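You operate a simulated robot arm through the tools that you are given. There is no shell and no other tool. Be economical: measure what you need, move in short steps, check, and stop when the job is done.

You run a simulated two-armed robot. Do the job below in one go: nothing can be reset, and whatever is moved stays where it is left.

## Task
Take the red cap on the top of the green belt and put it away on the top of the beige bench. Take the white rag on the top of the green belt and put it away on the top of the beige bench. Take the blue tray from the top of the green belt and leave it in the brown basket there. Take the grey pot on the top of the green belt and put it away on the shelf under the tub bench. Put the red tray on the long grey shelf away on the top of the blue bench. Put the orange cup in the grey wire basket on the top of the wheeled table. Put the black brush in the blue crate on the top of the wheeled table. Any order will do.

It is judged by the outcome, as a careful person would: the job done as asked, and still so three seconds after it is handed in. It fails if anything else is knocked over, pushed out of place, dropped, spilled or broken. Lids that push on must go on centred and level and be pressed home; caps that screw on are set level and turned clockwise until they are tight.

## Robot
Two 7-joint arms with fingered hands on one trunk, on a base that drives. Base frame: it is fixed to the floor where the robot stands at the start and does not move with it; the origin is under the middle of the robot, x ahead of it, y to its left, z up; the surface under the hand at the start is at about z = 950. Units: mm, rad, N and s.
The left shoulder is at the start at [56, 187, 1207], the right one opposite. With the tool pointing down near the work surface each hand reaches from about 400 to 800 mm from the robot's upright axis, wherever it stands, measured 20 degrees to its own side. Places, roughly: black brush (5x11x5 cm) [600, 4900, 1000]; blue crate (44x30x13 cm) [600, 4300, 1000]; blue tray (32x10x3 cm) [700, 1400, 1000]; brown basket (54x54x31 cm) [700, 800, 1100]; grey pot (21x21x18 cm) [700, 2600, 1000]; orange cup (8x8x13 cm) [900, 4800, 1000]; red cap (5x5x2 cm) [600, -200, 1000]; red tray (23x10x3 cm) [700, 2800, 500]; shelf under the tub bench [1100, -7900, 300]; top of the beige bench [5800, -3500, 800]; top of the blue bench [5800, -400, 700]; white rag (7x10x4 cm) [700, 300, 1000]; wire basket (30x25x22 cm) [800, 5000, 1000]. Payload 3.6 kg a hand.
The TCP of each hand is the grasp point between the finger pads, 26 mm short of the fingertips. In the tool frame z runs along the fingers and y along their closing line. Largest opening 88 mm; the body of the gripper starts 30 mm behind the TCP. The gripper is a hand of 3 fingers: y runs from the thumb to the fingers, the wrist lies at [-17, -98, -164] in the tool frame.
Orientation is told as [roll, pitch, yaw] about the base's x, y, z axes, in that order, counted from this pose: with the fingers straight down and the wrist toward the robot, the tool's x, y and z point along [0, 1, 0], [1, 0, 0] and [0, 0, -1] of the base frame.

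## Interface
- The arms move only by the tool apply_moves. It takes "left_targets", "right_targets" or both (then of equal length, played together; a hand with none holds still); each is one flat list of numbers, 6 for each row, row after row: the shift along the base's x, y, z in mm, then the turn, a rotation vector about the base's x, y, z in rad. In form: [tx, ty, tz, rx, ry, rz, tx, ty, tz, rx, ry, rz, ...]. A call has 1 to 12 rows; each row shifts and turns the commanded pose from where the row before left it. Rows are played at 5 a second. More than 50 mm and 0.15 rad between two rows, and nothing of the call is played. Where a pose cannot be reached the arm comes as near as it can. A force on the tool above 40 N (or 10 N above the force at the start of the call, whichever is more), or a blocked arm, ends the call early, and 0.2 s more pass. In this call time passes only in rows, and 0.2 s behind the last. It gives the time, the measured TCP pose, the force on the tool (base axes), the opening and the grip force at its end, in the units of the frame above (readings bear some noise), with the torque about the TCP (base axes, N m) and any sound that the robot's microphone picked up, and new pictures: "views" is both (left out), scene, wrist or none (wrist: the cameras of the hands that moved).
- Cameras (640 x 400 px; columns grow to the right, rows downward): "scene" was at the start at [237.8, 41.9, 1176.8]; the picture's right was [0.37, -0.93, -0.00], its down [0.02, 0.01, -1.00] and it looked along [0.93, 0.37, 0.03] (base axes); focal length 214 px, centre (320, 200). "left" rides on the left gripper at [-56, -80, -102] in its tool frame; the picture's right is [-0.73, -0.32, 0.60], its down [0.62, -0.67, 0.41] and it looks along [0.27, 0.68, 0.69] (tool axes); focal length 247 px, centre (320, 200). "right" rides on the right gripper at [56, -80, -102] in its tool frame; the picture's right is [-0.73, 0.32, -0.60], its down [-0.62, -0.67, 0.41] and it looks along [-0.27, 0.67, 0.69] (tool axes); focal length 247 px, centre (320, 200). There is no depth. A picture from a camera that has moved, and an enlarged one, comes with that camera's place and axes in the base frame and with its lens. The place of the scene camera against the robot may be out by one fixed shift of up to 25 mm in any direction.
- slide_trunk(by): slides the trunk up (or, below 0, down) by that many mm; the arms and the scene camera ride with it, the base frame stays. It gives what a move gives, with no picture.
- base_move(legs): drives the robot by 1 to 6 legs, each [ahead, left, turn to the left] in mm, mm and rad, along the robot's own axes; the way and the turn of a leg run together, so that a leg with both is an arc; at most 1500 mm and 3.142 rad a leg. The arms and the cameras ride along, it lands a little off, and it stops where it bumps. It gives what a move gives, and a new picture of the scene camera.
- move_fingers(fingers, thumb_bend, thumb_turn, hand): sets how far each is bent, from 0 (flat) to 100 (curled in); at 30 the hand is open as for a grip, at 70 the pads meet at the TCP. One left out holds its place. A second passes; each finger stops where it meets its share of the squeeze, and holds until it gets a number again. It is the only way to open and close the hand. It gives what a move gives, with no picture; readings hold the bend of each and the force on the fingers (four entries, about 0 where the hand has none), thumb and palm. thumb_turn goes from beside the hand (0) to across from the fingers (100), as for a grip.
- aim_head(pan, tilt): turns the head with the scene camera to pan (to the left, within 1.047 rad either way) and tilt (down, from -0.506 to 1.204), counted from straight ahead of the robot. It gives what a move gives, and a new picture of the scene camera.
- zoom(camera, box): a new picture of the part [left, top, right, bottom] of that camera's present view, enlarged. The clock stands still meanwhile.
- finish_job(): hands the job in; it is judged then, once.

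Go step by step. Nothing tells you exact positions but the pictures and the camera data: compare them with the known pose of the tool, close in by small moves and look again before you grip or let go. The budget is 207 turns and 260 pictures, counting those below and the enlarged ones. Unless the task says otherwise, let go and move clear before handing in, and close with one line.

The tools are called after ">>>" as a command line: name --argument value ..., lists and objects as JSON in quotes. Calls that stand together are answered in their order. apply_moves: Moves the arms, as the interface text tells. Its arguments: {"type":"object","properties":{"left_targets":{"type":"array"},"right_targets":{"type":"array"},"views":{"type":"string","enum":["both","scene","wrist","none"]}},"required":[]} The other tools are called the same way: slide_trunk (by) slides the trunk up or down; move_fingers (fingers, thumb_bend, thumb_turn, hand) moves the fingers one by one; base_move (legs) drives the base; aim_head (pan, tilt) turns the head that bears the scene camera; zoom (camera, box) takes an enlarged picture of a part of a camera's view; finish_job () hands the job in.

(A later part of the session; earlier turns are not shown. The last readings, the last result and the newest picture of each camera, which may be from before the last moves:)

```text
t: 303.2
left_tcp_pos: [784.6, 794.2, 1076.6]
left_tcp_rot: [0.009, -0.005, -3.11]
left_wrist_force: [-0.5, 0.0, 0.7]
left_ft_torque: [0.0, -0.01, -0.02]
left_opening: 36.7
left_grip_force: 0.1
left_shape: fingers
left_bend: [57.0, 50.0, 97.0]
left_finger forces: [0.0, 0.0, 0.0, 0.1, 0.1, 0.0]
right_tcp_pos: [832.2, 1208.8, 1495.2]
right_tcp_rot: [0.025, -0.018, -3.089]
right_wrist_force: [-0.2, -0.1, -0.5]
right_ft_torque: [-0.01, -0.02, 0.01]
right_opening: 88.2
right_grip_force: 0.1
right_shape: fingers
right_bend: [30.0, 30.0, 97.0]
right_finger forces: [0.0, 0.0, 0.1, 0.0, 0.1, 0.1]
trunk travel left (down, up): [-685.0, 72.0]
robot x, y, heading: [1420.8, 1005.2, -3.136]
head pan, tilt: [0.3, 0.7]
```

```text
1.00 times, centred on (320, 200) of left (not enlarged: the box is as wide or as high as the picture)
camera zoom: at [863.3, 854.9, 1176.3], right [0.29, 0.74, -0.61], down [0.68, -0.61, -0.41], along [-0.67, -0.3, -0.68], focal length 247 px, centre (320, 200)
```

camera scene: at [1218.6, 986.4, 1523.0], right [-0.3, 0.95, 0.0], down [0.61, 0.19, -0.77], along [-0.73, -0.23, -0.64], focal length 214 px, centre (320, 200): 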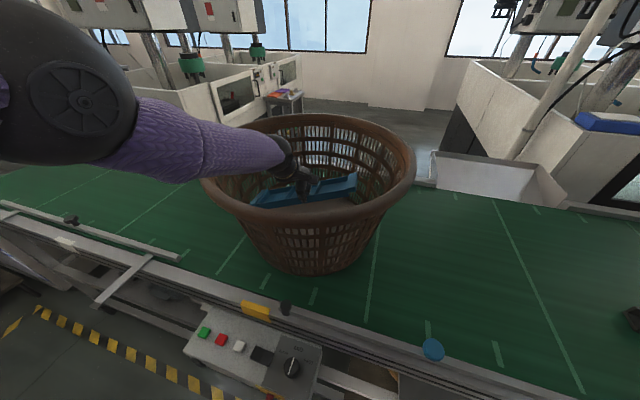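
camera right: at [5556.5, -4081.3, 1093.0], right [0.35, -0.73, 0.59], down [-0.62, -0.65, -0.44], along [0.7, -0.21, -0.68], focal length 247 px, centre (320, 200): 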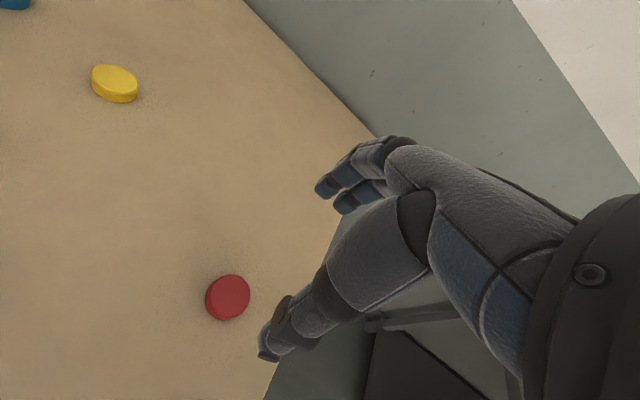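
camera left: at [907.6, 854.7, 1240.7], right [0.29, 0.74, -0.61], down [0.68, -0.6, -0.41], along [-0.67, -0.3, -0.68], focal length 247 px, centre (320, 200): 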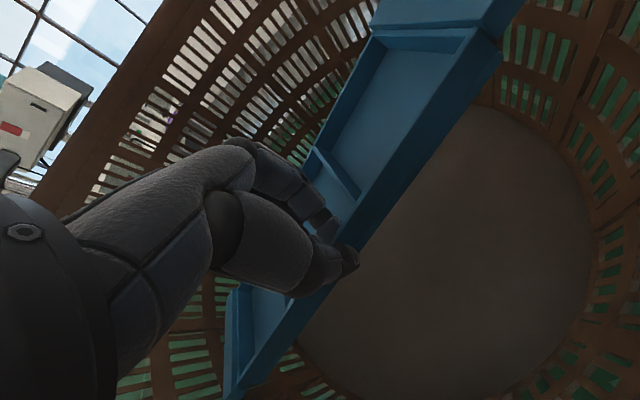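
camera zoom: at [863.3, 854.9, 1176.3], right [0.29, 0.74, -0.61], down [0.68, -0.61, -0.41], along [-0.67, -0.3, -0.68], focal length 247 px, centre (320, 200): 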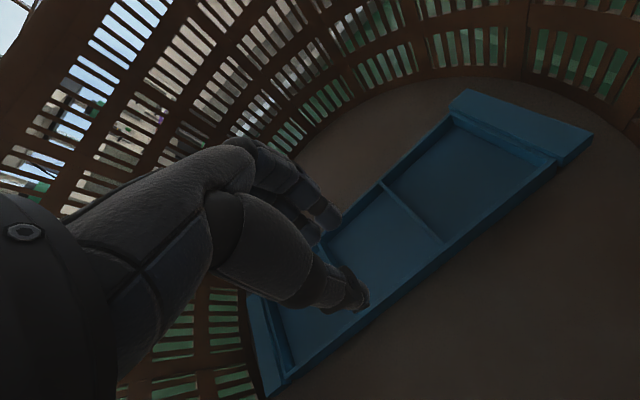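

The tray lies flat on the basket floor. Raising the hand out.

>>> slide_trunk --by 70

>>> apply_moves --left_targets '[0, 0, 40, 0, 0, 0, 0, 0, 40, 0, 0, 0, 0, 0, 40, 0, 0, 0, 0, 0, 40, 0, 0, 0, 0, 0, 40, 0, 0, 0]' --views "both"

```text
t: 304.3
left_tcp_pos: [784.6, 794.2, 1146.2]
left_tcp_rot: [0.009, -0.003, -3.109]
left_wrist_force: [0.7, -0.9, 0.1]
left_ft_torque: [0.0, 0.04, -0.02]
left_opening: 36.5
left_grip_force: 0.1
left_shape: fingers
left_bend: [57.0, 50.0, 97.0]
left_finger forces: [0.1, 0.0, 0.1, 0.0, 0.1, 0.1]
right_tcp_pos: [833.0, 1208.5, 1565.4]
right_tcp_rot: [0.027, -0.017, -3.088]
right_wrist_force: [0.1, -0.2, 0.2]
right_ft_torque: [-0.02, -0.02, 0.01]
right_opening: 88.2
right_grip_force: 0.0
right_shape: fingers
right_bend: [30.0, 30.0, 97.0]
right_finger forces: [0.1, 0.1, 0.0, 0.0, 0.0, 0.1]
trunk travel left (down, up): [-755.0, 2.0]
robot x, y, heading: [1422.0, 1002.6, -3.136]
head pan, tilt: [0.3, 0.7]
```

```text
t: 305.5
left_tcp_pos: [717.6, 796.7, 1320.3]
left_tcp_rot: [0.009, 0.0, -3.107]
left_wrist_force: [0.1, 0.3, -0.2]
left_ft_torque: [0.03, 0.0, -0.01]
left_opening: 36.5
left_grip_force: 0.1
left_shape: fingers
left_bend: [57.0, 50.0, 97.0]
left_finger forces: [0.1, 0.0, 0.0, 0.0, 0.0, 0.0]
left hand out of reach, approached as far as the arm can: row 1, 2, 3, 4, 5
right_tcp_pos: [832.6, 1209.5, 1567.0]
right_tcp_rot: [0.027, -0.02, -3.089]
right_wrist_force: [0.1, -0.6, 0.0]
right_ft_torque: [0.01, -0.03, 0.0]
right_opening: 88.1
right_grip_force: 0.0
right_shape: fingers
right_bend: [30.0, 30.0, 97.0]
right_finger forces: [0.0, 0.1, 0.1, 0.0, 0.0, 0.0]
trunk travel left (down, up): [-755.0, 2.0]
robot x, y, heading: [1420.8, 1007.4, -3.14]
head pan, tilt: [0.3, 0.7]
camera scene: at [1213.8, 986.7, 1527.2], right [-0.3, 0.95, 0.0], down [0.61, 0.19, -0.76], along [-0.73, -0.23, -0.64], focal length 214 px, centre (320, 200)
camera left: at [796.5, 857.6, 1419.5], right [0.29, 0.74, -0.61], down [0.69, -0.61, -0.41], along [-0.67, -0.3, -0.68], focal length 247 px, centre (320, 200)
```

scene: 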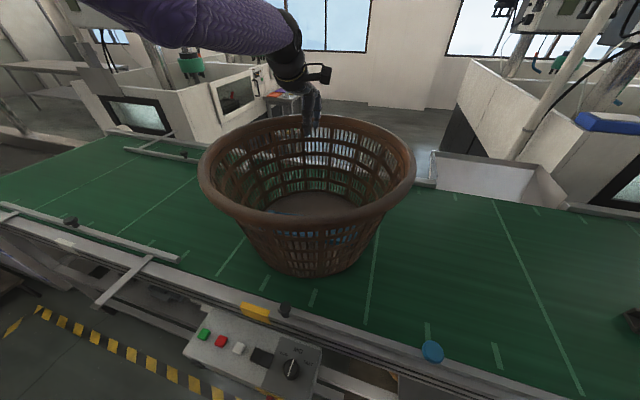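
left: 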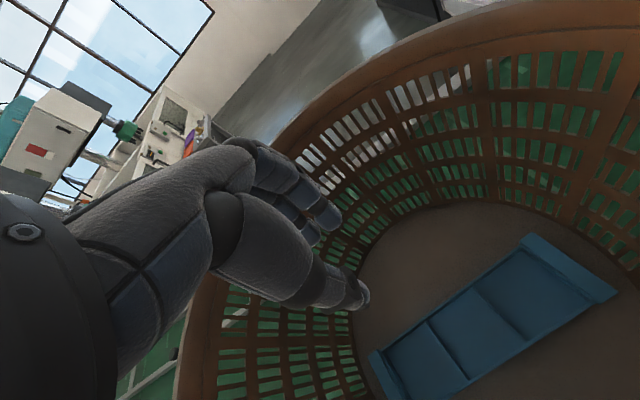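

The tray is settled in the basket. The basket itself got shifted about 4 cm toward me, so I'll gently push it back at its base with closed fingers. First get the hand out and in front of it.

>>> apply_moves --left_targets '[25, 0, 30, 0, 0, 0, 25, 0, 30, 0, 0, 0, 25, 0, 0, 0, 0, 0, 25, 0, 0, 0, 0, 0, 25, 0, 0, 0, 0, 0, 25, 0, 0, 0, 0, 0]' --views "none"

>>> base_move --legs '[[-215, -30, 0]]'

>>> slide_trunk --by -330

>>> move_fingers --hand "left" --fingers 70 --thumb_bend 70

>>> aim_head --pan 0.5 --tilt 0.5

```text
t: 306.9
left_tcp_pos: [709.9, 802.4, 1367.1]
left_tcp_rot: [0.007, -0.001, -3.107]
left_wrist_force: [-0.2, -0.2, 0.4]
left_ft_torque: [0.0, -0.03, 0.01]
left_opening: 37.0
left_grip_force: 0.1
left_shape: fingers
left_bend: [57.0, 50.0, 97.0]
left_finger forces: [0.1, 0.0, 0.0, 0.0, 0.0, 0.0]
left hand out of reach, approached as far as the arm can: row 1, 2, 3, 4, 5, 6
right_tcp_pos: [834.0, 1208.8, 1565.5]
right_tcp_rot: [0.026, -0.017, -3.089]
right_wrist_force: [-0.3, -0.6, 0.2]
right_ft_torque: [0.04, -0.02, -0.01]
right_opening: 88.1
right_grip_force: 0.1
right_shape: fingers
right_bend: [30.0, 30.0, 97.0]
right_finger forces: [0.1, 0.0, 0.0, 0.1, 0.0, 0.1]
trunk travel left (down, up): [-755.0, 2.0]
robot x, y, heading: [1422.3, 1003.4, -3.137]
head pan, tilt: [0.3, 0.7]
```

```text
t: 308.6
left_tcp_pos: [926.6, 832.4, 1365.8]
left_tcp_rot: [0.008, -0.002, -3.109]
left_wrist_force: [0.5, -0.3, 0.1]
left_ft_torque: [-0.02, -0.02, -0.02]
left_opening: 36.6
left_grip_force: 0.0
left_shape: fingers
left_bend: [57.0, 50.0, 97.0]
left_finger forces: [0.0, 0.1, 0.0, 0.1, 0.1, 0.0]
right_tcp_pos: [1049.3, 1239.4, 1565.8]
right_tcp_rot: [0.026, -0.017, -3.089]
right_wrist_force: [0.5, 0.2, 0.5]
right_ft_torque: [0.01, 0.0, 0.02]
right_opening: 88.1
right_grip_force: 0.0
right_shape: fingers
right_bend: [30.0, 30.0, 97.0]
right_finger forces: [0.1, 0.0, 0.1, 0.1, 0.0, 0.0]
trunk travel left (down, up): [-755.0, 2.0]
robot x, y, heading: [1639.1, 1038.0, -3.142]
head pan, tilt: [0.3, 0.7]
camera scene: at [1429.8, 1016.7, 1527.1], right [-0.3, 0.95, 0.0], down [0.62, 0.19, -0.76], along [-0.73, -0.23, -0.64], focal length 214 px, centre (320, 200)
```

scene: 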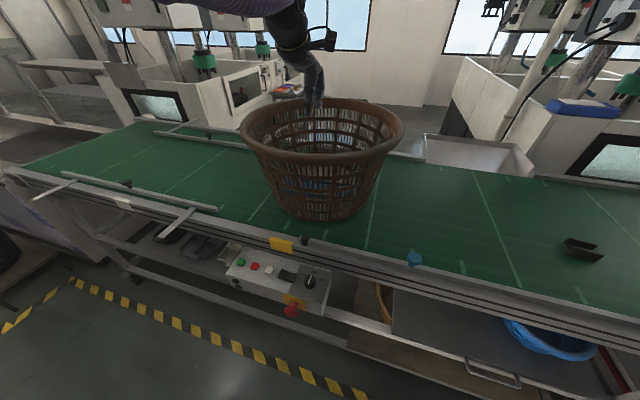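

```text
t: 310.1
left_tcp_pos: [915.1, 831.8, 1247.2]
left_tcp_rot: [0.005, -0.033, -3.109]
left_wrist_force: [-0.5, 0.4, -0.6]
left_ft_torque: [0.03, -0.04, 0.02]
left_opening: 37.3
left_grip_force: 0.1
left_shape: fingers
left_bend: [57.0, 50.0, 97.0]
left_finger forces: [0.0, 0.0, 0.0, 0.1, 0.0, 0.0]
right_tcp_pos: [1048.5, 1238.9, 1428.8]
right_tcp_rot: [0.027, -0.017, -3.087]
right_wrist_force: [-1.0, 0.4, -0.4]
right_ft_torque: [0.02, -0.01, 0.01]
right_opening: 88.0
right_grip_force: 0.0
right_shape: fingers
right_bend: [30.0, 30.0, 97.0]
right_finger forces: [0.1, 0.0, 0.1, 0.0, 0.0, 0.0]
trunk travel left (down, up): [-620.0, 137.0]
robot x, y, heading: [1638.0, 1032.4, -3.139]
head pan, tilt: [0.3, 0.7]
stopped: the force on the tool passed its limit at 44 N (the readings are from after the stop); the commanded pose is now the measured one
```

```text
t: 311.1
left_tcp_pos: [916.5, 834.7, 1247.8]
left_tcp_rot: [0.005, -0.035, -3.108]
left_wrist_force: [-0.5, -0.8, 0.4]
left_ft_torque: [-0.01, 0.01, -0.03]
left_opening: 2.4
left_grip_force: 0.2
left_shape: fingers
left_bend: [70.0, 70.0, 97.0]
left_finger forces: [0.0, 0.0, 0.1, 0.0, 0.0, 0.0]
right_tcp_pos: [1048.6, 1238.2, 1431.1]
right_tcp_rot: [0.024, -0.017, -3.089]
right_wrist_force: [-1.0, 0.2, 0.6]
right_ft_torque: [-0.01, 0.01, -0.04]
right_opening: 88.1
right_grip_force: 0.1
right_shape: fingers
right_bend: [30.0, 30.0, 97.0]
right_finger forces: [0.1, 0.0, 0.0, 0.0, 0.0, 0.0]
trunk travel left (down, up): [-620.0, 137.0]
robot x, y, heading: [1634.6, 1035.0, -3.135]
head pan, tilt: [0.3, 0.7]
```

```text
t: 311.9
left_tcp_pos: [916.6, 833.0, 1248.2]
left_tcp_rot: [0.003, -0.036, -3.109]
left_wrist_force: [-1.0, 1.5, 0.6]
left_ft_torque: [-0.01, -0.02, 0.0]
left_opening: 2.7
left_grip_force: 0.0
left_shape: fingers
left_bend: [70.0, 70.0, 97.0]
left_finger forces: [0.0, 0.0, 0.0, 0.1, 0.1, 0.0]
right_tcp_pos: [1049.8, 1238.9, 1431.5]
right_tcp_rot: [0.025, -0.017, -3.088]
right_wrist_force: [-0.1, 0.2, 1.2]
right_ft_torque: [0.01, 0.01, 0.01]
right_opening: 88.0
right_grip_force: 0.0
right_shape: fingers
right_bend: [30.0, 30.0, 97.0]
right_finger forces: [0.1, 0.0, 0.0, 0.0, 0.0, 0.0]
trunk travel left (down, up): [-620.0, 137.0]
robot x, y, heading: [1641.9, 1034.6, -3.139]
head pan, tilt: [0.499, 0.499]
camera scene: at [1430.6, 998.4, 1409.8], right [-0.48, 0.88, 0.0], down [0.42, 0.23, -0.88], along [-0.77, -0.42, -0.48], focal length 214 px, centre (320, 200)
```

scene: 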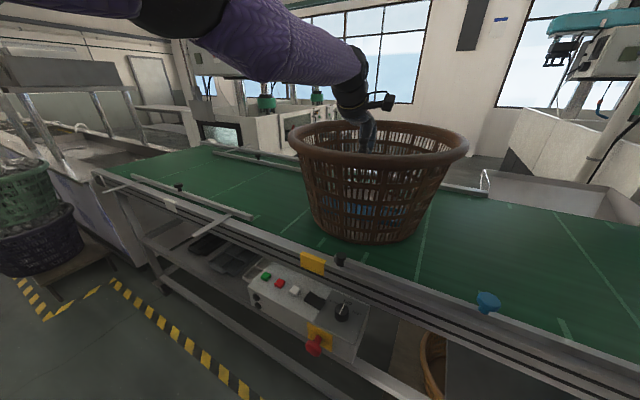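

The arm didn't retract as planned and the hand met the rim, and the guard stopped it. I'll raise straight up again before moving back.

>>> slide_trunk --by 130

>>> base_move --legs '[[-230, 0, 0]]'

```text
t: 313.4
left_tcp_pos: [917.0, 832.9, 1377.3]
left_tcp_rot: [0.003, -0.035, -3.108]
left_wrist_force: [0.4, 0.0, 0.1]
left_ft_torque: [0.03, -0.03, -0.01]
left_opening: 2.2
left_grip_force: 0.0
left_shape: fingers
left_bend: [70.0, 70.0, 97.0]
left_finger forces: [0.0, 0.0, 0.0, 0.1, 0.1, 0.0]
right_tcp_pos: [1049.1, 1239.1, 1560.8]
right_tcp_rot: [0.026, -0.017, -3.09]
right_wrist_force: [0.3, -0.7, 0.2]
right_ft_torque: [0.01, 0.03, 0.01]
right_opening: 88.2
right_grip_force: 0.1
right_shape: fingers
right_bend: [30.0, 30.0, 97.0]
right_finger forces: [0.0, 0.2, 0.0, 0.1, 0.1, 0.0]
trunk travel left (down, up): [-750.0, 7.0]
robot x, y, heading: [1638.2, 1034.1, -3.141]
head pan, tilt: [0.499, 0.499]
```

```text
t: 315.2
left_tcp_pos: [1147.0, 830.5, 1376.9]
left_tcp_rot: [0.004, -0.036, -3.103]
left_wrist_force: [-0.6, 0.5, 0.3]
left_ft_torque: [0.0, -0.02, 0.01]
left_opening: 2.5
left_grip_force: 0.0
left_shape: fingers
left_bend: [70.0, 70.0, 97.0]
left_finger forces: [0.0, 0.1, 0.0, 0.1, 0.1, 0.1]
right_tcp_pos: [1278.6, 1237.1, 1560.6]
right_tcp_rot: [0.028, -0.017, -3.082]
right_wrist_force: [-0.1, -0.1, -0.3]
right_ft_torque: [0.02, 0.01, 0.01]
right_opening: 88.1
right_grip_force: 0.0
right_shape: fingers
right_bend: [30.0, 30.0, 97.0]
right_finger forces: [0.0, 0.0, 0.0, 0.0, 0.0, 0.1]
trunk travel left (down, up): [-750.0, 7.0]
robot x, y, heading: [1864.8, 1035.1, -3.133]
head pan, tilt: [0.499, 0.499]
camera scene: at [1661.7, 998.4, 1540.2], right [-0.49, 0.87, 0.0], down [0.42, 0.23, -0.88], along [-0.77, -0.43, -0.48], focal length 214 px, centre (320, 200)
```

scene: 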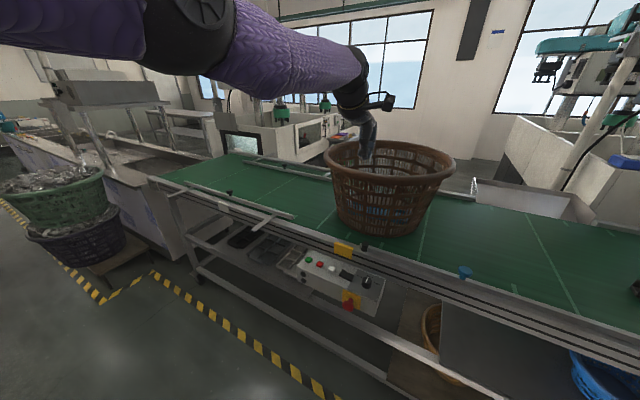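

Clear now. Lowering the trunk with the hand outside the basket, then bringing the arm to a relaxed pose.

>>> slide_trunk --by -330

>>> apply_moves --left_targets '[25, 0, 0, 0, 0, 0, 25, 0, 0, 0, 0, 0, 25, 0, 0, 0, 0, 0, 25, 0, 0, 0, 0, 0]' --views "scene"

```text
t: 318.4
left_tcp_pos: [1149.5, 830.4, 1048.4]
left_tcp_rot: [0.004, -0.035, -3.103]
left_wrist_force: [0.4, -0.2, 0.5]
left_ft_torque: [0.01, -0.03, 0.04]
left_opening: 2.3
left_grip_force: 0.0
left_shape: fingers
left_bend: [70.0, 70.0, 97.0]
left_finger forces: [0.0, 0.0, 0.0, 0.1, 0.1, 0.1]
right_tcp_pos: [1279.9, 1237.5, 1232.4]
right_tcp_rot: [0.027, -0.018, -3.084]
right_wrist_force: [0.4, -0.8, -0.3]
right_ft_torque: [0.01, -0.03, -0.03]
right_opening: 88.2
right_grip_force: 0.0
right_shape: fingers
right_bend: [30.0, 30.0, 97.0]
right_finger forces: [0.1, 0.0, 0.1, 0.0, 0.0, 0.1]
trunk travel left (down, up): [-420.0, 337.0]
robot x, y, heading: [1867.0, 1033.6, -3.136]
head pan, tilt: [0.499, 0.499]
```

```text
t: 319.4
left_tcp_pos: [1248.8, 830.5, 1050.0]
left_tcp_rot: [0.006, -0.035, -3.104]
left_wrist_force: [0.1, -0.4, -0.3]
left_ft_torque: [0.0, -0.02, 0.02]
left_opening: 2.2
left_grip_force: 0.1
left_shape: fingers
left_bend: [70.0, 70.0, 97.0]
left_finger forces: [0.1, 0.0, 0.0, 0.0, 0.0, 0.0]
right_tcp_pos: [1279.1, 1236.3, 1231.5]
right_tcp_rot: [0.026, -0.018, -3.084]
right_wrist_force: [0.4, 0.3, 0.1]
right_ft_torque: [0.0, 0.04, -0.01]
right_opening: 88.2
right_grip_force: 0.1
right_shape: fingers
right_bend: [30.0, 30.0, 97.0]
right_finger forces: [0.0, 0.0, 0.1, 0.1, 0.0, 0.0]
trunk travel left (down, up): [-420.0, 337.0]
robot x, y, heading: [1871.7, 1035.0, -3.133]
head pan, tilt: [0.499, 0.499]
camera scene: at [1651.2, 998.3, 1203.6], right [-0.49, 0.87, 0.0], down [0.42, 0.23, -0.88], along [-0.77, -0.43, -0.48], focal length 214 px, centre (320, 200)
```

scene: 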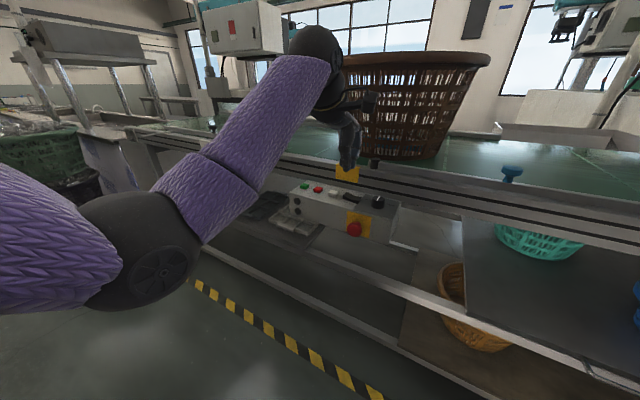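

Driving in so the hand comes in front of the basket's base.

>>> base_move --legs '[[205, 33, 0]]'

>>> apply_moves --left_targets '[0, 0, -25, 0, 0, 0, 0, 0, -25, 0, 0, 0]' --views "both"

```text
t: 321.1
left_tcp_pos: [1035.9, 794.7, 1049.7]
left_tcp_rot: [0.003, -0.033, -3.104]
left_wrist_force: [-0.2, -0.9, 0.6]
left_ft_torque: [0.04, 0.01, -0.02]
left_opening: 2.1
left_grip_force: 0.1
left_shape: fingers
left_bend: [70.0, 70.0, 97.0]
left_finger forces: [0.0, 0.0, 0.0, 0.1, 0.0, 0.0]
right_tcp_pos: [1066.2, 1202.3, 1230.9]
right_tcp_rot: [0.027, -0.017, -3.084]
right_wrist_force: [-0.4, 0.2, 0.2]
right_ft_torque: [-0.04, 0.01, 0.01]
right_opening: 87.9
right_grip_force: 0.0
right_shape: fingers
right_bend: [30.0, 30.0, 97.0]
right_finger forces: [0.1, 0.0, 0.1, 0.0, 0.0, 0.0]
trunk travel left (down, up): [-420.0, 337.0]
robot x, y, heading: [1656.1, 1002.7, -3.137]
head pan, tilt: [0.499, 0.499]
camera scene: at [1438.7, 962.5, 1203.2], right [-0.49, 0.87, 0.0], down [0.42, 0.23, -0.88], along [-0.77, -0.43, -0.48], focal length 214 px, centre (320, 200)
```

scene: 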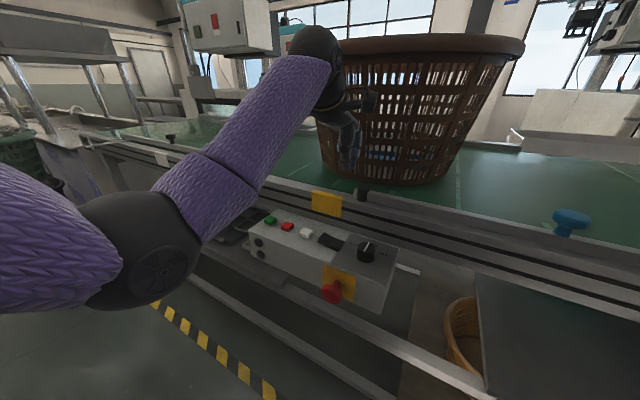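

```text
t: 321.7
left_tcp_pos: [1034.8, 795.4, 999.3]
left_tcp_rot: [0.003, -0.037, -3.103]
left_wrist_force: [-0.8, 0.0, -0.8]
left_ft_torque: [0.04, -0.01, 0.02]
left_opening: 2.4
left_grip_force: 0.1
left_shape: fingers
left_bend: [70.0, 70.0, 97.0]
left_finger forces: [0.1, 0.0, 0.0, 0.0, 0.0, 0.0]
right_tcp_pos: [1067.4, 1202.1, 1232.1]
right_tcp_rot: [0.026, -0.018, -3.083]
right_wrist_force: [0.0, 0.3, 0.0]
right_ft_torque: [0.03, 0.0, 0.02]
right_opening: 88.1
right_grip_force: 0.0
right_shape: fingers
right_bend: [30.0, 30.0, 97.0]
right_finger forces: [0.0, 0.1, 0.0, 0.1, 0.1, 0.1]
trunk travel left (down, up): [-420.0, 337.0]
robot x, y, heading: [1656.9, 998.1, -3.132]
head pan, tilt: [0.499, 0.499]
camera scene: at [1440.0, 962.7, 1203.5], right [-0.49, 0.87, 0.0], down [0.42, 0.23, -0.88], along [-0.77, -0.43, -0.48], focal length 214 px, centre (320, 200)
camera left: at [1117.4, 855.1, 1096.2], right [0.27, 0.74, -0.61], down [0.67, -0.6, -0.43], along [-0.69, -0.3, -0.66], focal length 247 px, centre (320, 200)
```

scene: 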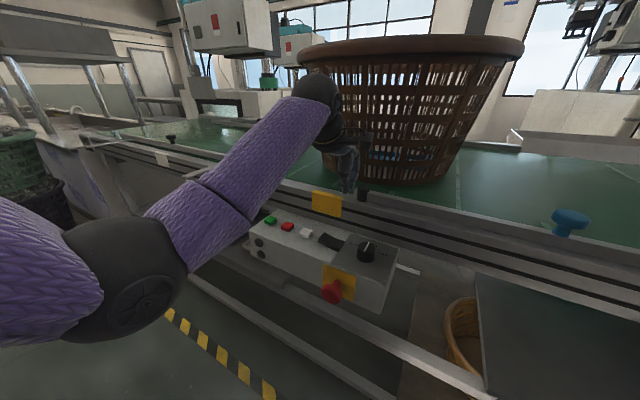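
left: 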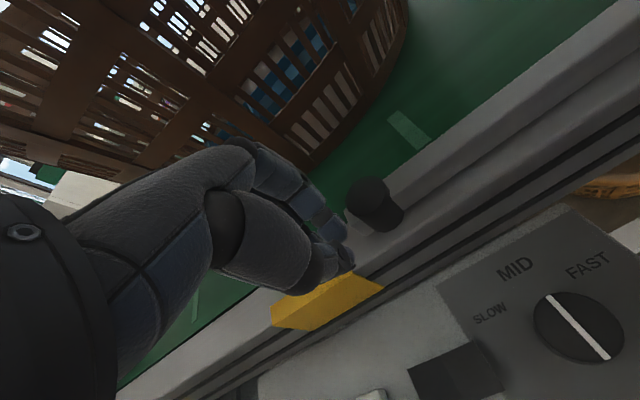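

The basket's base edge is near x≈925. Moving forward in small steps until contact.

>>> apply_moves --left_targets '[-5, -10, 0, 0, 0, 0, -12, 0, 0, 0, 0, 0, -12, 0, 0, 0, 0, 0, -12, 0, 0, 0, 0, 0, -10, 0, 0, 0, 0, 0, -8, 0, 0, 0, 0, 0]' --views "wrist"

```text
t: 323.1
left_tcp_pos: [976.9, 784.5, 999.8]
left_tcp_rot: [0.003, -0.035, -3.105]
left_wrist_force: [0.2, -0.4, 0.2]
left_ft_torque: [-0.02, 0.0, -0.02]
left_opening: 2.4
left_grip_force: 0.0
left_shape: fingers
left_bend: [70.0, 70.0, 97.0]
left_finger forces: [0.0, 0.0, 0.0, 0.0, 0.0, 0.0]
right_tcp_pos: [1067.5, 1200.8, 1231.1]
right_tcp_rot: [0.025, -0.017, -3.084]
right_wrist_force: [0.3, 0.4, -0.8]
right_ft_torque: [-0.01, -0.01, 0.01]
right_opening: 88.1
right_grip_force: 0.1
right_shape: fingers
right_bend: [30.0, 30.0, 97.0]
right_finger forces: [0.0, 0.1, 0.0, 0.0, 0.1, 0.0]
trunk travel left (down, up): [-420.0, 337.0]
robot x, y, heading: [1655.0, 1004.4, -3.129]
head pan, tilt: [0.499, 0.499]
camera left: at [1059.6, 845.2, 1096.9], right [0.27, 0.74, -0.61], down [0.67, -0.6, -0.43], along [-0.69, -0.3, -0.66], focal length 247 px, centre (320, 200)
```

left: 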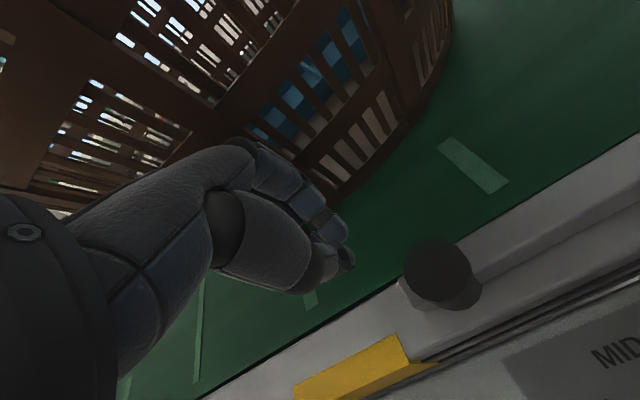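

>>> apply_moves --left_targets '[-6, 0, 0, 0, 0, 0, -6, 0, 0, 0, 0, 0, -6, 0, 0, 0, 0, 0]' --views "wrist"

```text
t: 323.9
left_tcp_pos: [959.7, 784.1, 999.9]
left_tcp_rot: [0.003, -0.035, -3.104]
left_wrist_force: [5.4, -0.4, -1.3]
left_ft_torque: [0.0, 0.17, -0.05]
left_opening: 1.5
left_grip_force: 2.8
left_shape: fingers
left_bend: [70.0, 70.0, 97.0]
left_finger forces: [5.5, 0.0, 0.0, 0.0, 0.0, 0.0]
right_tcp_pos: [1069.0, 1200.9, 1231.3]
right_tcp_rot: [0.026, -0.02, -3.085]
right_wrist_force: [-0.2, 0.2, -0.3]
right_ft_torque: [0.01, 0.02, -0.02]
right_opening: 87.8
right_grip_force: 0.0
right_shape: fingers
right_bend: [30.0, 30.0, 97.0]
right_finger forces: [0.0, 0.0, 0.1, 0.0, 0.1, 0.0]
trunk travel left (down, up): [-420.0, 337.0]
robot x, y, heading: [1652.3, 999.5, -3.129]
head pan, tilt: [0.499, 0.499]
camera left: at [1041.9, 844.2, 1096.7], right [0.27, 0.74, -0.61], down [0.67, -0.6, -0.43], along [-0.69, -0.3, -0.66], focal length 247 px, centre (320, 200)
```

left: 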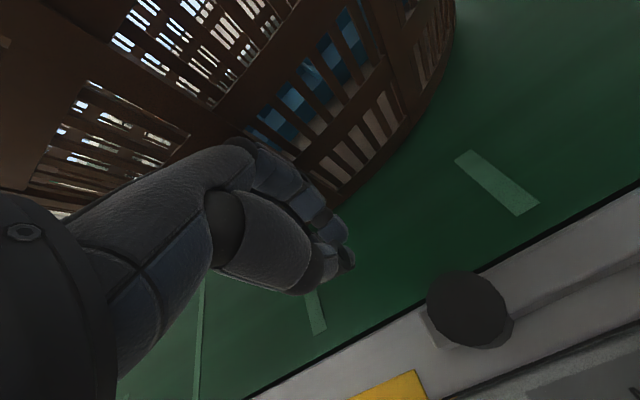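

Contact. Pushing the basket back about 30 mm more.

>>> apply_moves --left_targets '[-6, 0, 0, 0, 0, 0, -6, 0, 0, 0, 0, 0, -6, 0, 0, 0, 0, 0, -6, 0, 0, 0, 0, 0, -6, 0, 0, 0, 0, 0]' --views "none"

>>> apply_moves --left_targets '[20, 0, 0, 0, 0, 0, 30, 0, 0, 0, 0, 0, 30, 0, 10, 0, 0, 0, 30, 0, 30, 0, 0, 0, 30, 0, 40, 0, 0, 0, 30, 0, 40, 0, 0, 0]' --views "none"

>>> aim_head --pan 0.3 --tilt 0.5

```text
t: 325.1
left_tcp_pos: [929.6, 785.4, 1000.1]
left_tcp_rot: [0.003, -0.038, -3.105]
left_wrist_force: [3.5, 0.1, -1.7]
left_ft_torque: [0.02, 0.05, 0.02]
left_opening: 1.4
left_grip_force: 1.7
left_shape: fingers
left_bend: [70.0, 70.0, 97.0]
left_finger forces: [3.3, 0.0, 0.1, 0.1, 0.1, 0.0]
right_tcp_pos: [1068.7, 1201.0, 1230.7]
right_tcp_rot: [0.026, -0.021, -3.083]
right_wrist_force: [0.8, 0.5, 0.1]
right_ft_torque: [0.0, 0.01, 0.0]
right_opening: 88.2
right_grip_force: 0.1
right_shape: fingers
right_bend: [30.0, 30.0, 97.0]
right_finger forces: [0.0, 0.0, 0.0, 0.1, 0.1, 0.0]
trunk travel left (down, up): [-420.0, 337.0]
robot x, y, heading: [1657.6, 999.2, -3.136]
head pan, tilt: [0.499, 0.499]
```

```text
t: 326.5
left_tcp_pos: [1102.2, 785.5, 1118.6]
left_tcp_rot: [0.004, -0.035, -3.104]
left_wrist_force: [0.3, 0.2, 0.4]
left_ft_torque: [0.02, 0.01, -0.01]
left_opening: 2.2
left_grip_force: 0.0
left_shape: fingers
left_bend: [70.0, 70.0, 97.0]
left_finger forces: [0.1, 0.1, 0.0, 0.1, 0.0, 0.1]
right_tcp_pos: [1067.4, 1201.8, 1231.0]
right_tcp_rot: [0.026, -0.02, -3.084]
right_wrist_force: [0.6, -0.7, 0.2]
right_ft_torque: [0.0, 0.04, 0.01]
right_opening: 88.0
right_grip_force: 0.0
right_shape: fingers
right_bend: [30.0, 30.0, 97.0]
right_finger forces: [0.0, 0.1, 0.1, 0.0, 0.1, 0.0]
trunk travel left (down, up): [-420.0, 337.0]
robot x, y, heading: [1654.0, 997.6, -3.138]
head pan, tilt: [0.499, 0.499]
```

```text
t: 327.2
left_tcp_pos: [1100.0, 785.5, 1118.5]
left_tcp_rot: [0.005, -0.033, -3.104]
left_wrist_force: [-0.3, -0.3, -0.4]
left_ft_torque: [0.04, 0.02, 0.02]
left_opening: 2.1
left_grip_force: 0.0
left_shape: fingers
left_bend: [70.0, 70.0, 97.0]
left_finger forces: [0.0, 0.0, 0.0, 0.0, 0.1, 0.0]
right_tcp_pos: [1068.3, 1201.7, 1232.4]
right_tcp_rot: [0.025, -0.02, -3.084]
right_wrist_force: [-0.7, 0.2, -0.3]
right_ft_torque: [0.0, 0.0, 0.01]
right_opening: 87.8
right_grip_force: 0.1
right_shape: fingers
right_bend: [30.0, 30.0, 97.0]
right_finger forces: [0.0, 0.0, 0.1, 0.1, 0.0, 0.0]
trunk travel left (down, up): [-420.0, 337.0]
robot x, y, heading: [1659.0, 999.9, -3.133]
head pan, tilt: [0.3, 0.499]
camera scene: at [1432.8, 979.2, 1203.5], right [-0.3, 0.95, 0.0], down [0.46, 0.15, -0.88], along [-0.84, -0.27, -0.48], focal length 214 px, centre (320, 200)
```

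scene: 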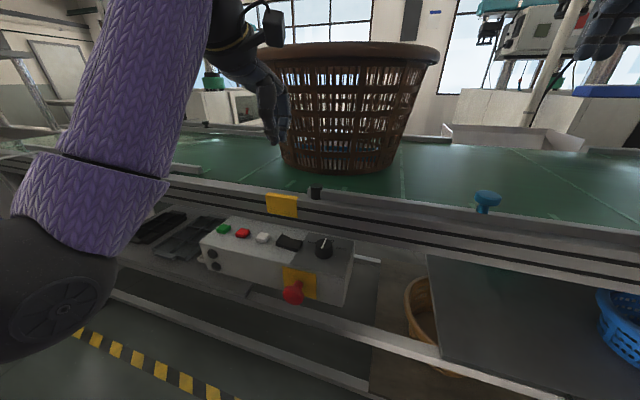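

The basket looks well placed with the tray inside. Next, the wheeled table: driving up the lane to y≈4750.

>>> base_move --legs '[[-350, 0, 0], [0, -1450, 0], [0, -1450, 0], [0, -850, 0]]'

>>> aim_head --pan 0.0 --tilt 0.4

```text
t: 347.1
left_tcp_pos: [1373.9, 4515.3, 1118.4]
left_tcp_rot: [0.005, -0.036, -3.091]
left_wrist_force: [-0.5, 1.2, 0.9]
left_ft_torque: [0.01, -0.03, -0.01]
left_opening: 2.0
left_grip_force: 0.2
left_shape: fingers
left_bend: [70.0, 70.0, 97.0]
left_finger forces: [0.0, 0.0, 0.0, 0.0, 0.0, 0.0]
right_tcp_pos: [1337.4, 4930.2, 1231.3]
right_tcp_rot: [0.025, -0.018, -3.072]
right_wrist_force: [0.7, 0.3, -0.6]
right_ft_torque: [-0.01, 0.0, 0.05]
right_opening: 88.0
right_grip_force: 0.0
right_shape: fingers
right_bend: [30.0, 30.0, 97.0]
right_finger forces: [0.1, 0.0, 0.1, 0.0, 0.0, 0.1]
trunk travel left (down, up): [-420.0, 337.0]
robot x, y, heading: [1927.9, 4737.8, -3.119]
head pan, tilt: [0.3, 0.499]
camera scene: at [1704.5, 4712.6, 1203.5], right [-0.32, 0.95, 0.0], down [0.45, 0.15, -0.88], along [-0.83, -0.28, -0.48], focal length 214 px, centre (320, 200)
```

scene: 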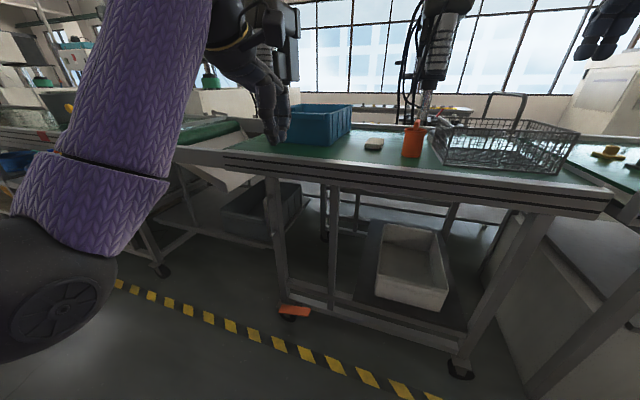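

```text
t: 347.9
left_tcp_pos: [1374.7, 4513.4, 1117.5]
left_tcp_rot: [0.004, -0.034, -3.092]
left_wrist_force: [-0.3, -0.1, -0.1]
left_ft_torque: [-0.01, -0.02, -0.01]
left_opening: 2.3
left_grip_force: 0.1
left_shape: fingers
left_bend: [70.0, 70.0, 97.0]
left_finger forces: [0.0, 0.0, 0.0, 0.1, 0.0, 0.0]
right_tcp_pos: [1336.2, 4931.2, 1231.0]
right_tcp_rot: [0.025, -0.017, -3.071]
right_wrist_force: [-1.0, 0.0, 0.2]
right_ft_torque: [-0.03, 0.03, -0.01]
right_opening: 88.1
right_grip_force: 0.1
right_shape: fingers
right_bend: [30.0, 30.0, 97.0]
right_finger forces: [0.0, 0.0, 0.0, 0.0, 0.0, 0.1]
trunk travel left (down, up): [-420.0, 337.0]
robot x, y, heading: [1929.1, 4734.3, -3.119]
head pan, tilt: [0.0, 0.4]
camera scene: at [1698.3, 4738.8, 1212.6], right [-0.02, 1.0, 0.0], down [0.39, 0.01, -0.92], along [-0.92, -0.02, -0.39], focal length 214 px, centre (320, 200)
```

scene: 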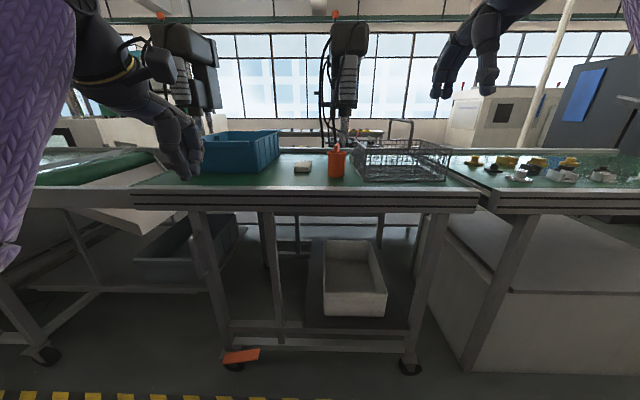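

I see the blue crate, the orange cup and the wire basket on the wheeled table. Moving closer and zooming to find the black brush.

>>> base_move --legs '[[530, 20, -0.02]]'

>>> zoom --camera "scene" --box '[140, 100, 540, 300]'

```text
t: 351.0
left_tcp_pos: [846.9, 4502.4, 1117.6]
left_tcp_rot: [0.004, -0.035, -3.117]
left_wrist_force: [-0.6, -0.1, 0.3]
left_ft_torque: [0.0, -0.06, 0.0]
left_opening: 2.3
left_grip_force: 0.2
left_shape: fingers
left_bend: [70.0, 70.0, 97.0]
left_finger forces: [0.0, 0.0, 0.0, 0.0, 0.1, 0.1]
right_tcp_pos: [817.7, 4918.3, 1230.3]
right_tcp_rot: [0.025, -0.018, -3.094]
right_wrist_force: [-0.5, -0.1, -0.8]
right_ft_torque: [-0.02, 0.0, -0.03]
right_opening: 88.0
right_grip_force: 0.0
right_shape: fingers
right_bend: [30.0, 30.0, 97.0]
right_finger forces: [0.0, 0.0, 0.0, 0.0, 0.0, 0.1]
trunk travel left (down, up): [-420.0, 337.0]
robot x, y, heading: [1400.1, 4711.8, 3.142]
head pan, tilt: [0.0, 0.4]
camera scene: at [1174.3, 4719.7, 1212.5], right [0.0, 1.0, 0.0], down [0.39, 0.0, -0.92], along [-0.92, 0.0, -0.39], focal length 214 px, centre (320, 200)
```

scene: 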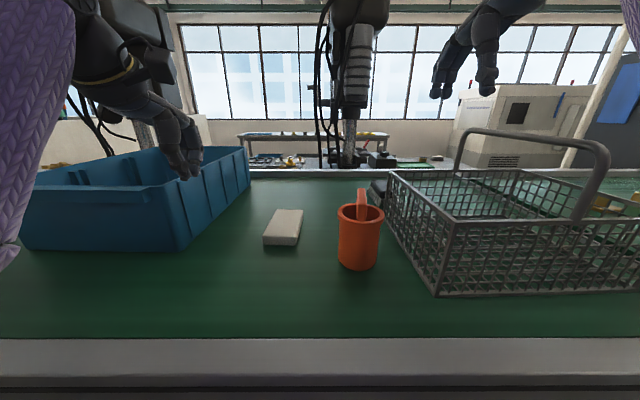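

```text
1.60 times, centred on (340, 200) of scene
camera zoom: at [1174.3, 4719.7, 1212.5], right [0.0, 1.0, 0.0], down [0.39, 0.0, -0.92], along [-0.92, 0.0, -0.39], focal length 343 px, centre (288, 200)
```

zoom: 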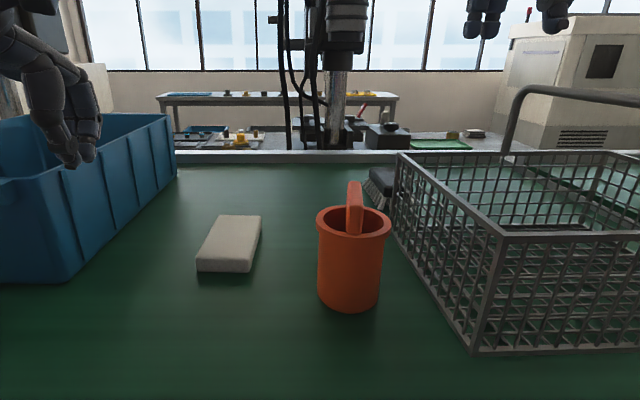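

The brush (black, bristles to the left) lies behind the wire basket's left corner. First the cup: bringing the right hand above it for a closer look.

>>> apply_moves --right_targets '[19, -34, -12, 0, 0, 0, 19, -34, -12, 0, 0, 0, 19, -34, -12, 0, 0, 0, 20, -36, -12, 0, 0, -0.045]' --views "both"

```text
t: 352.0
left_tcp_pos: [846.2, 4500.6, 1119.0]
left_tcp_rot: [0.005, -0.034, -3.117]
left_wrist_force: [-0.4, -0.2, -0.7]
left_ft_torque: [0.01, 0.0, 0.02]
left_opening: 2.2
left_grip_force: 0.1
left_shape: fingers
left_bend: [70.0, 70.0, 97.0]
left_finger forces: [0.0, 0.0, 0.0, 0.2, 0.0, 0.1]
right_tcp_pos: [897.4, 4783.6, 1183.1]
right_tcp_rot: [0.026, -0.019, -3.142]
right_wrist_force: [-0.1, 0.0, 0.9]
right_ft_torque: [0.04, 0.0, 0.0]
right_opening: 88.2
right_grip_force: 0.0
right_shape: fingers
right_bend: [30.0, 30.0, 97.0]
right_finger forces: [0.0, 0.1, 0.0, 0.0, 0.0, 0.0]
trunk travel left (down, up): [-420.0, 337.0]
robot x, y, heading: [1407.3, 4711.8, 3.138]
head pan, tilt: [0.0, 0.4]
camera scene: at [1175.2, 4719.6, 1212.7], right [0.0, 1.0, 0.0], down [0.39, 0.0, -0.92], along [-0.92, 0.0, -0.39], focal length 214 px, centre (320, 200)
camera right: at [976.8, 4728.8, 1284.4], right [-0.31, 0.75, 0.59], down [0.66, 0.61, -0.44], along [-0.69, 0.25, -0.68], focal length 247 px, centre (320, 200)
```

scene: 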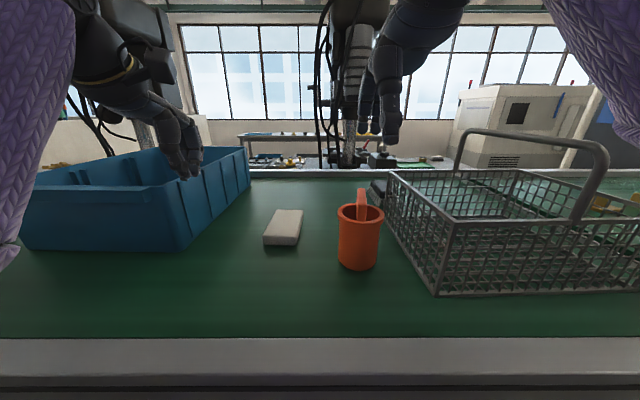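
right: 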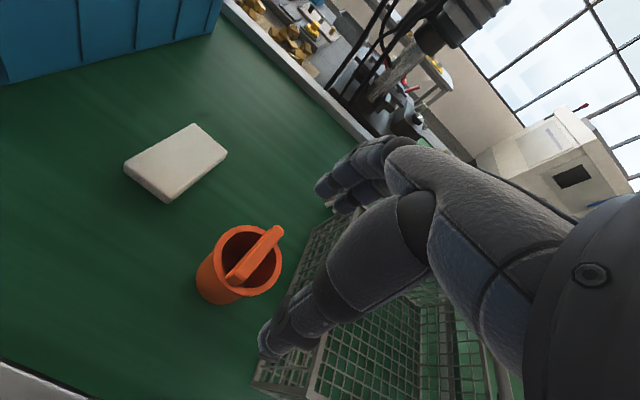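

The cup seems to have a bar handle over its top. Zooming for its exact shape.

>>> zoom --camera "right" --box '[170, 200, 330, 320]'

>>> zoom --camera "scene" --box '[320, 160, 480, 300]'

```text
3.33 times, centred on (250, 260) of right
camera zoom: at [976.8, 4728.8, 1284.4], right [-0.31, 0.75, 0.59], down [0.66, 0.61, -0.44], along [-0.69, 0.25, -0.68], focal length 823 px, centre (553, 0)
```

zoom: 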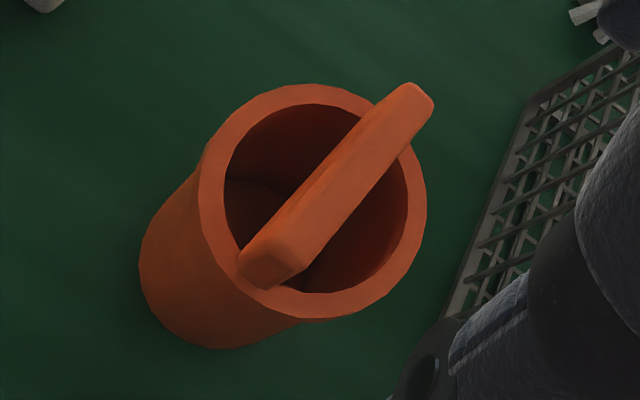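

```text
2.86 times, centred on (400, 230) of scene
camera zoom: at [1175.2, 4719.6, 1212.7], right [0.0, 1.0, 0.0], down [0.39, 0.0, -0.92], along [-0.92, 0.0, -0.39], focal length 613 px, centre (91, 114)
```

zoom: 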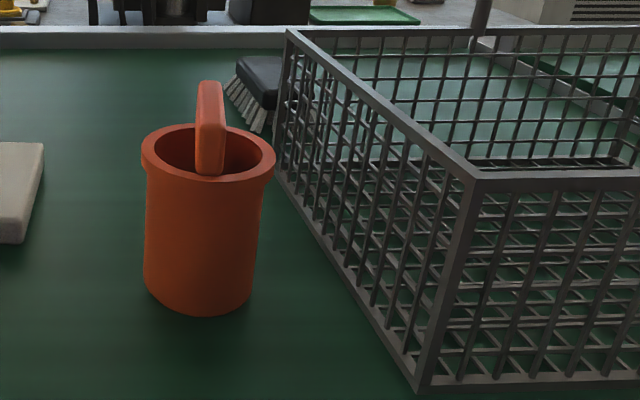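

It is a small bucket with a bar handle over the rim, about 73 mm wide. I'll grip it round the rim: centre ≈ (872, 4775). Moving above it.

>>> apply_moves --right_targets '[-13, -4, -25, -0.013, 0.01, 0, -12, -4, -25, -0.013, 0.01, 0, 0, 0, -16, 0, 0, 0]' --views "wrist"

>>> zoom --camera "scene" --box '[300, 130, 460, 290]'

```text
t: 352.8
left_tcp_pos: [847.2, 4501.5, 1118.0]
left_tcp_rot: [0.002, -0.034, -3.116]
left_wrist_force: [-0.1, 0.0, 0.8]
left_ft_torque: [0.04, -0.01, -0.02]
left_opening: 2.2
left_grip_force: 0.0
left_shape: fingers
left_bend: [70.0, 70.0, 97.0]
left_finger forces: [0.1, 0.0, 0.0, 0.0, 0.0, 0.0]
right_tcp_pos: [871.8, 4774.5, 1115.5]
right_tcp_rot: [0.053, -0.039, -3.139]
right_wrist_force: [1.0, 0.1, -0.4]
right_ft_torque: [0.04, 0.01, -0.01]
right_opening: 88.0
right_grip_force: 0.0
right_shape: fingers
right_bend: [30.0, 30.0, 97.0]
right_finger forces: [0.0, 0.0, 0.1, 0.0, 0.0, 0.0]
trunk travel left (down, up): [-420.0, 337.0]
robot x, y, heading: [1403.5, 4705.0, 3.142]
head pan, tilt: [0.0, 0.4]
camera right: at [954.4, 4722.2, 1217.7], right [-0.3, 0.76, 0.57], down [0.65, 0.6, -0.47], along [-0.7, 0.23, -0.67], focal length 247 px, centre (320, 200)
```

right: 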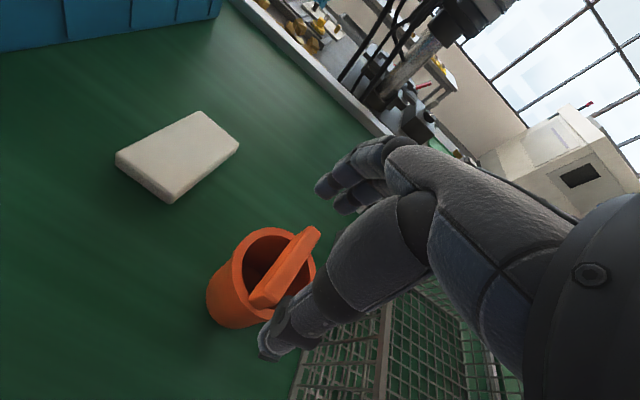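

```text
2.50 times, centred on (380, 210) of scene
camera zoom: at [1175.1, 4719.7, 1212.7], right [0.0, 1.0, 0.0], down [0.39, 0.0, -0.92], along [-0.92, 0.0, -0.39], focal length 536 px, centre (170, 175)
```

zoom: 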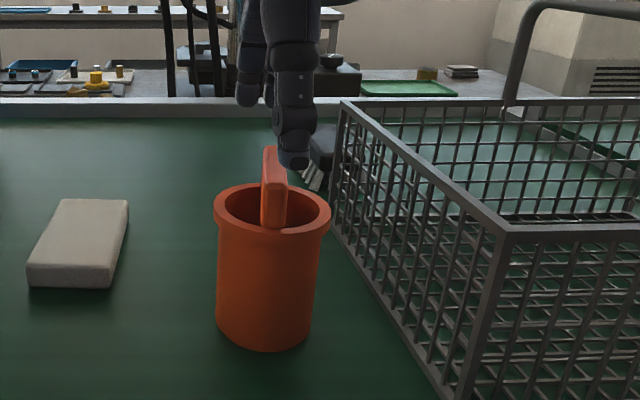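

>>> apply_moves --right_targets '[0, -2, -20, 0.026, -0.02, 0, 0, 0, -20, 0.026, -0.02, 0, 0, 0, -12, 0, 0, 0, 0, 0, -6, 0, 0, 0]' --views "wrist"

>>> zoom --camera "scene" --box '[300, 130, 460, 290]'

```text
t: 353.8
left_tcp_pos: [847.6, 4503.4, 1118.9]
left_tcp_rot: [0.0, -0.035, -3.116]
left_wrist_force: [0.0, -0.2, -0.3]
left_ft_torque: [-0.01, -0.02, 0.01]
left_opening: 2.2
left_grip_force: 0.0
left_shape: fingers
left_bend: [70.0, 70.0, 97.0]
left_finger forces: [0.0, 0.0, 0.0, 0.1, 0.0, 0.1]
right_tcp_pos: [870.8, 4772.2, 1058.6]
right_tcp_rot: [0.0, 0.003, -3.138]
right_wrist_force: [-0.3, -0.5, -0.3]
right_ft_torque: [0.02, 0.01, 0.0]
right_opening: 87.9
right_grip_force: 0.1
right_shape: fingers
right_bend: [30.0, 30.0, 97.0]
right_finger forces: [0.0, 0.0, 0.0, 0.0, 0.0, 0.1]
trunk travel left (down, up): [-420.0, 337.0]
robot x, y, heading: [1406.7, 4711.6, 3.137]
head pan, tilt: [0.0, 0.4]
camera right: at [949.5, 4714.2, 1161.1], right [-0.32, 0.73, 0.6], down [0.66, 0.62, -0.41], along [-0.67, 0.27, -0.69], focal length 247 px, centre (320, 200)
```

right: 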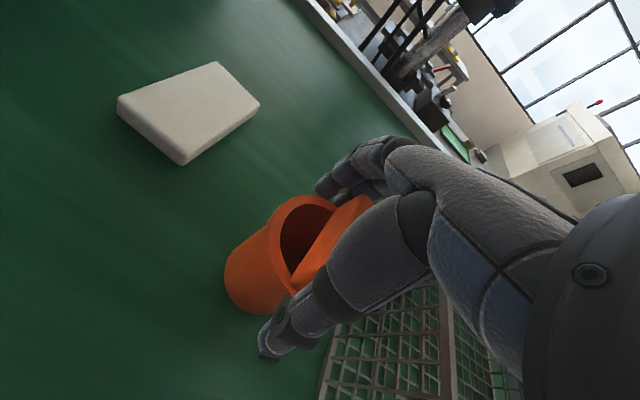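

```text
2.50 times, centred on (380, 210) of scene
camera zoom: at [1175.0, 4719.6, 1212.7], right [0.0, 1.0, 0.0], down [0.39, 0.0, -0.92], along [-0.92, 0.0, -0.39], focal length 536 px, centre (170, 175)
```

zoom: 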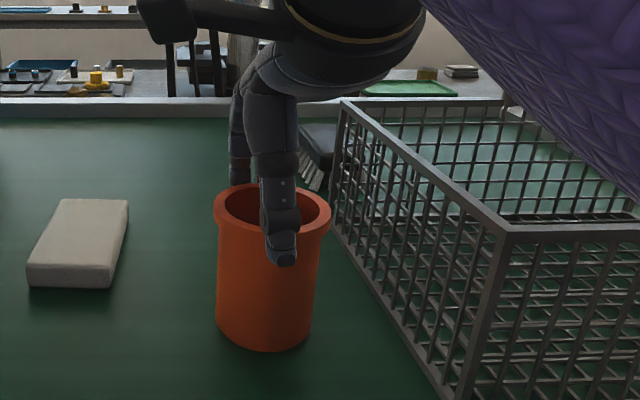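

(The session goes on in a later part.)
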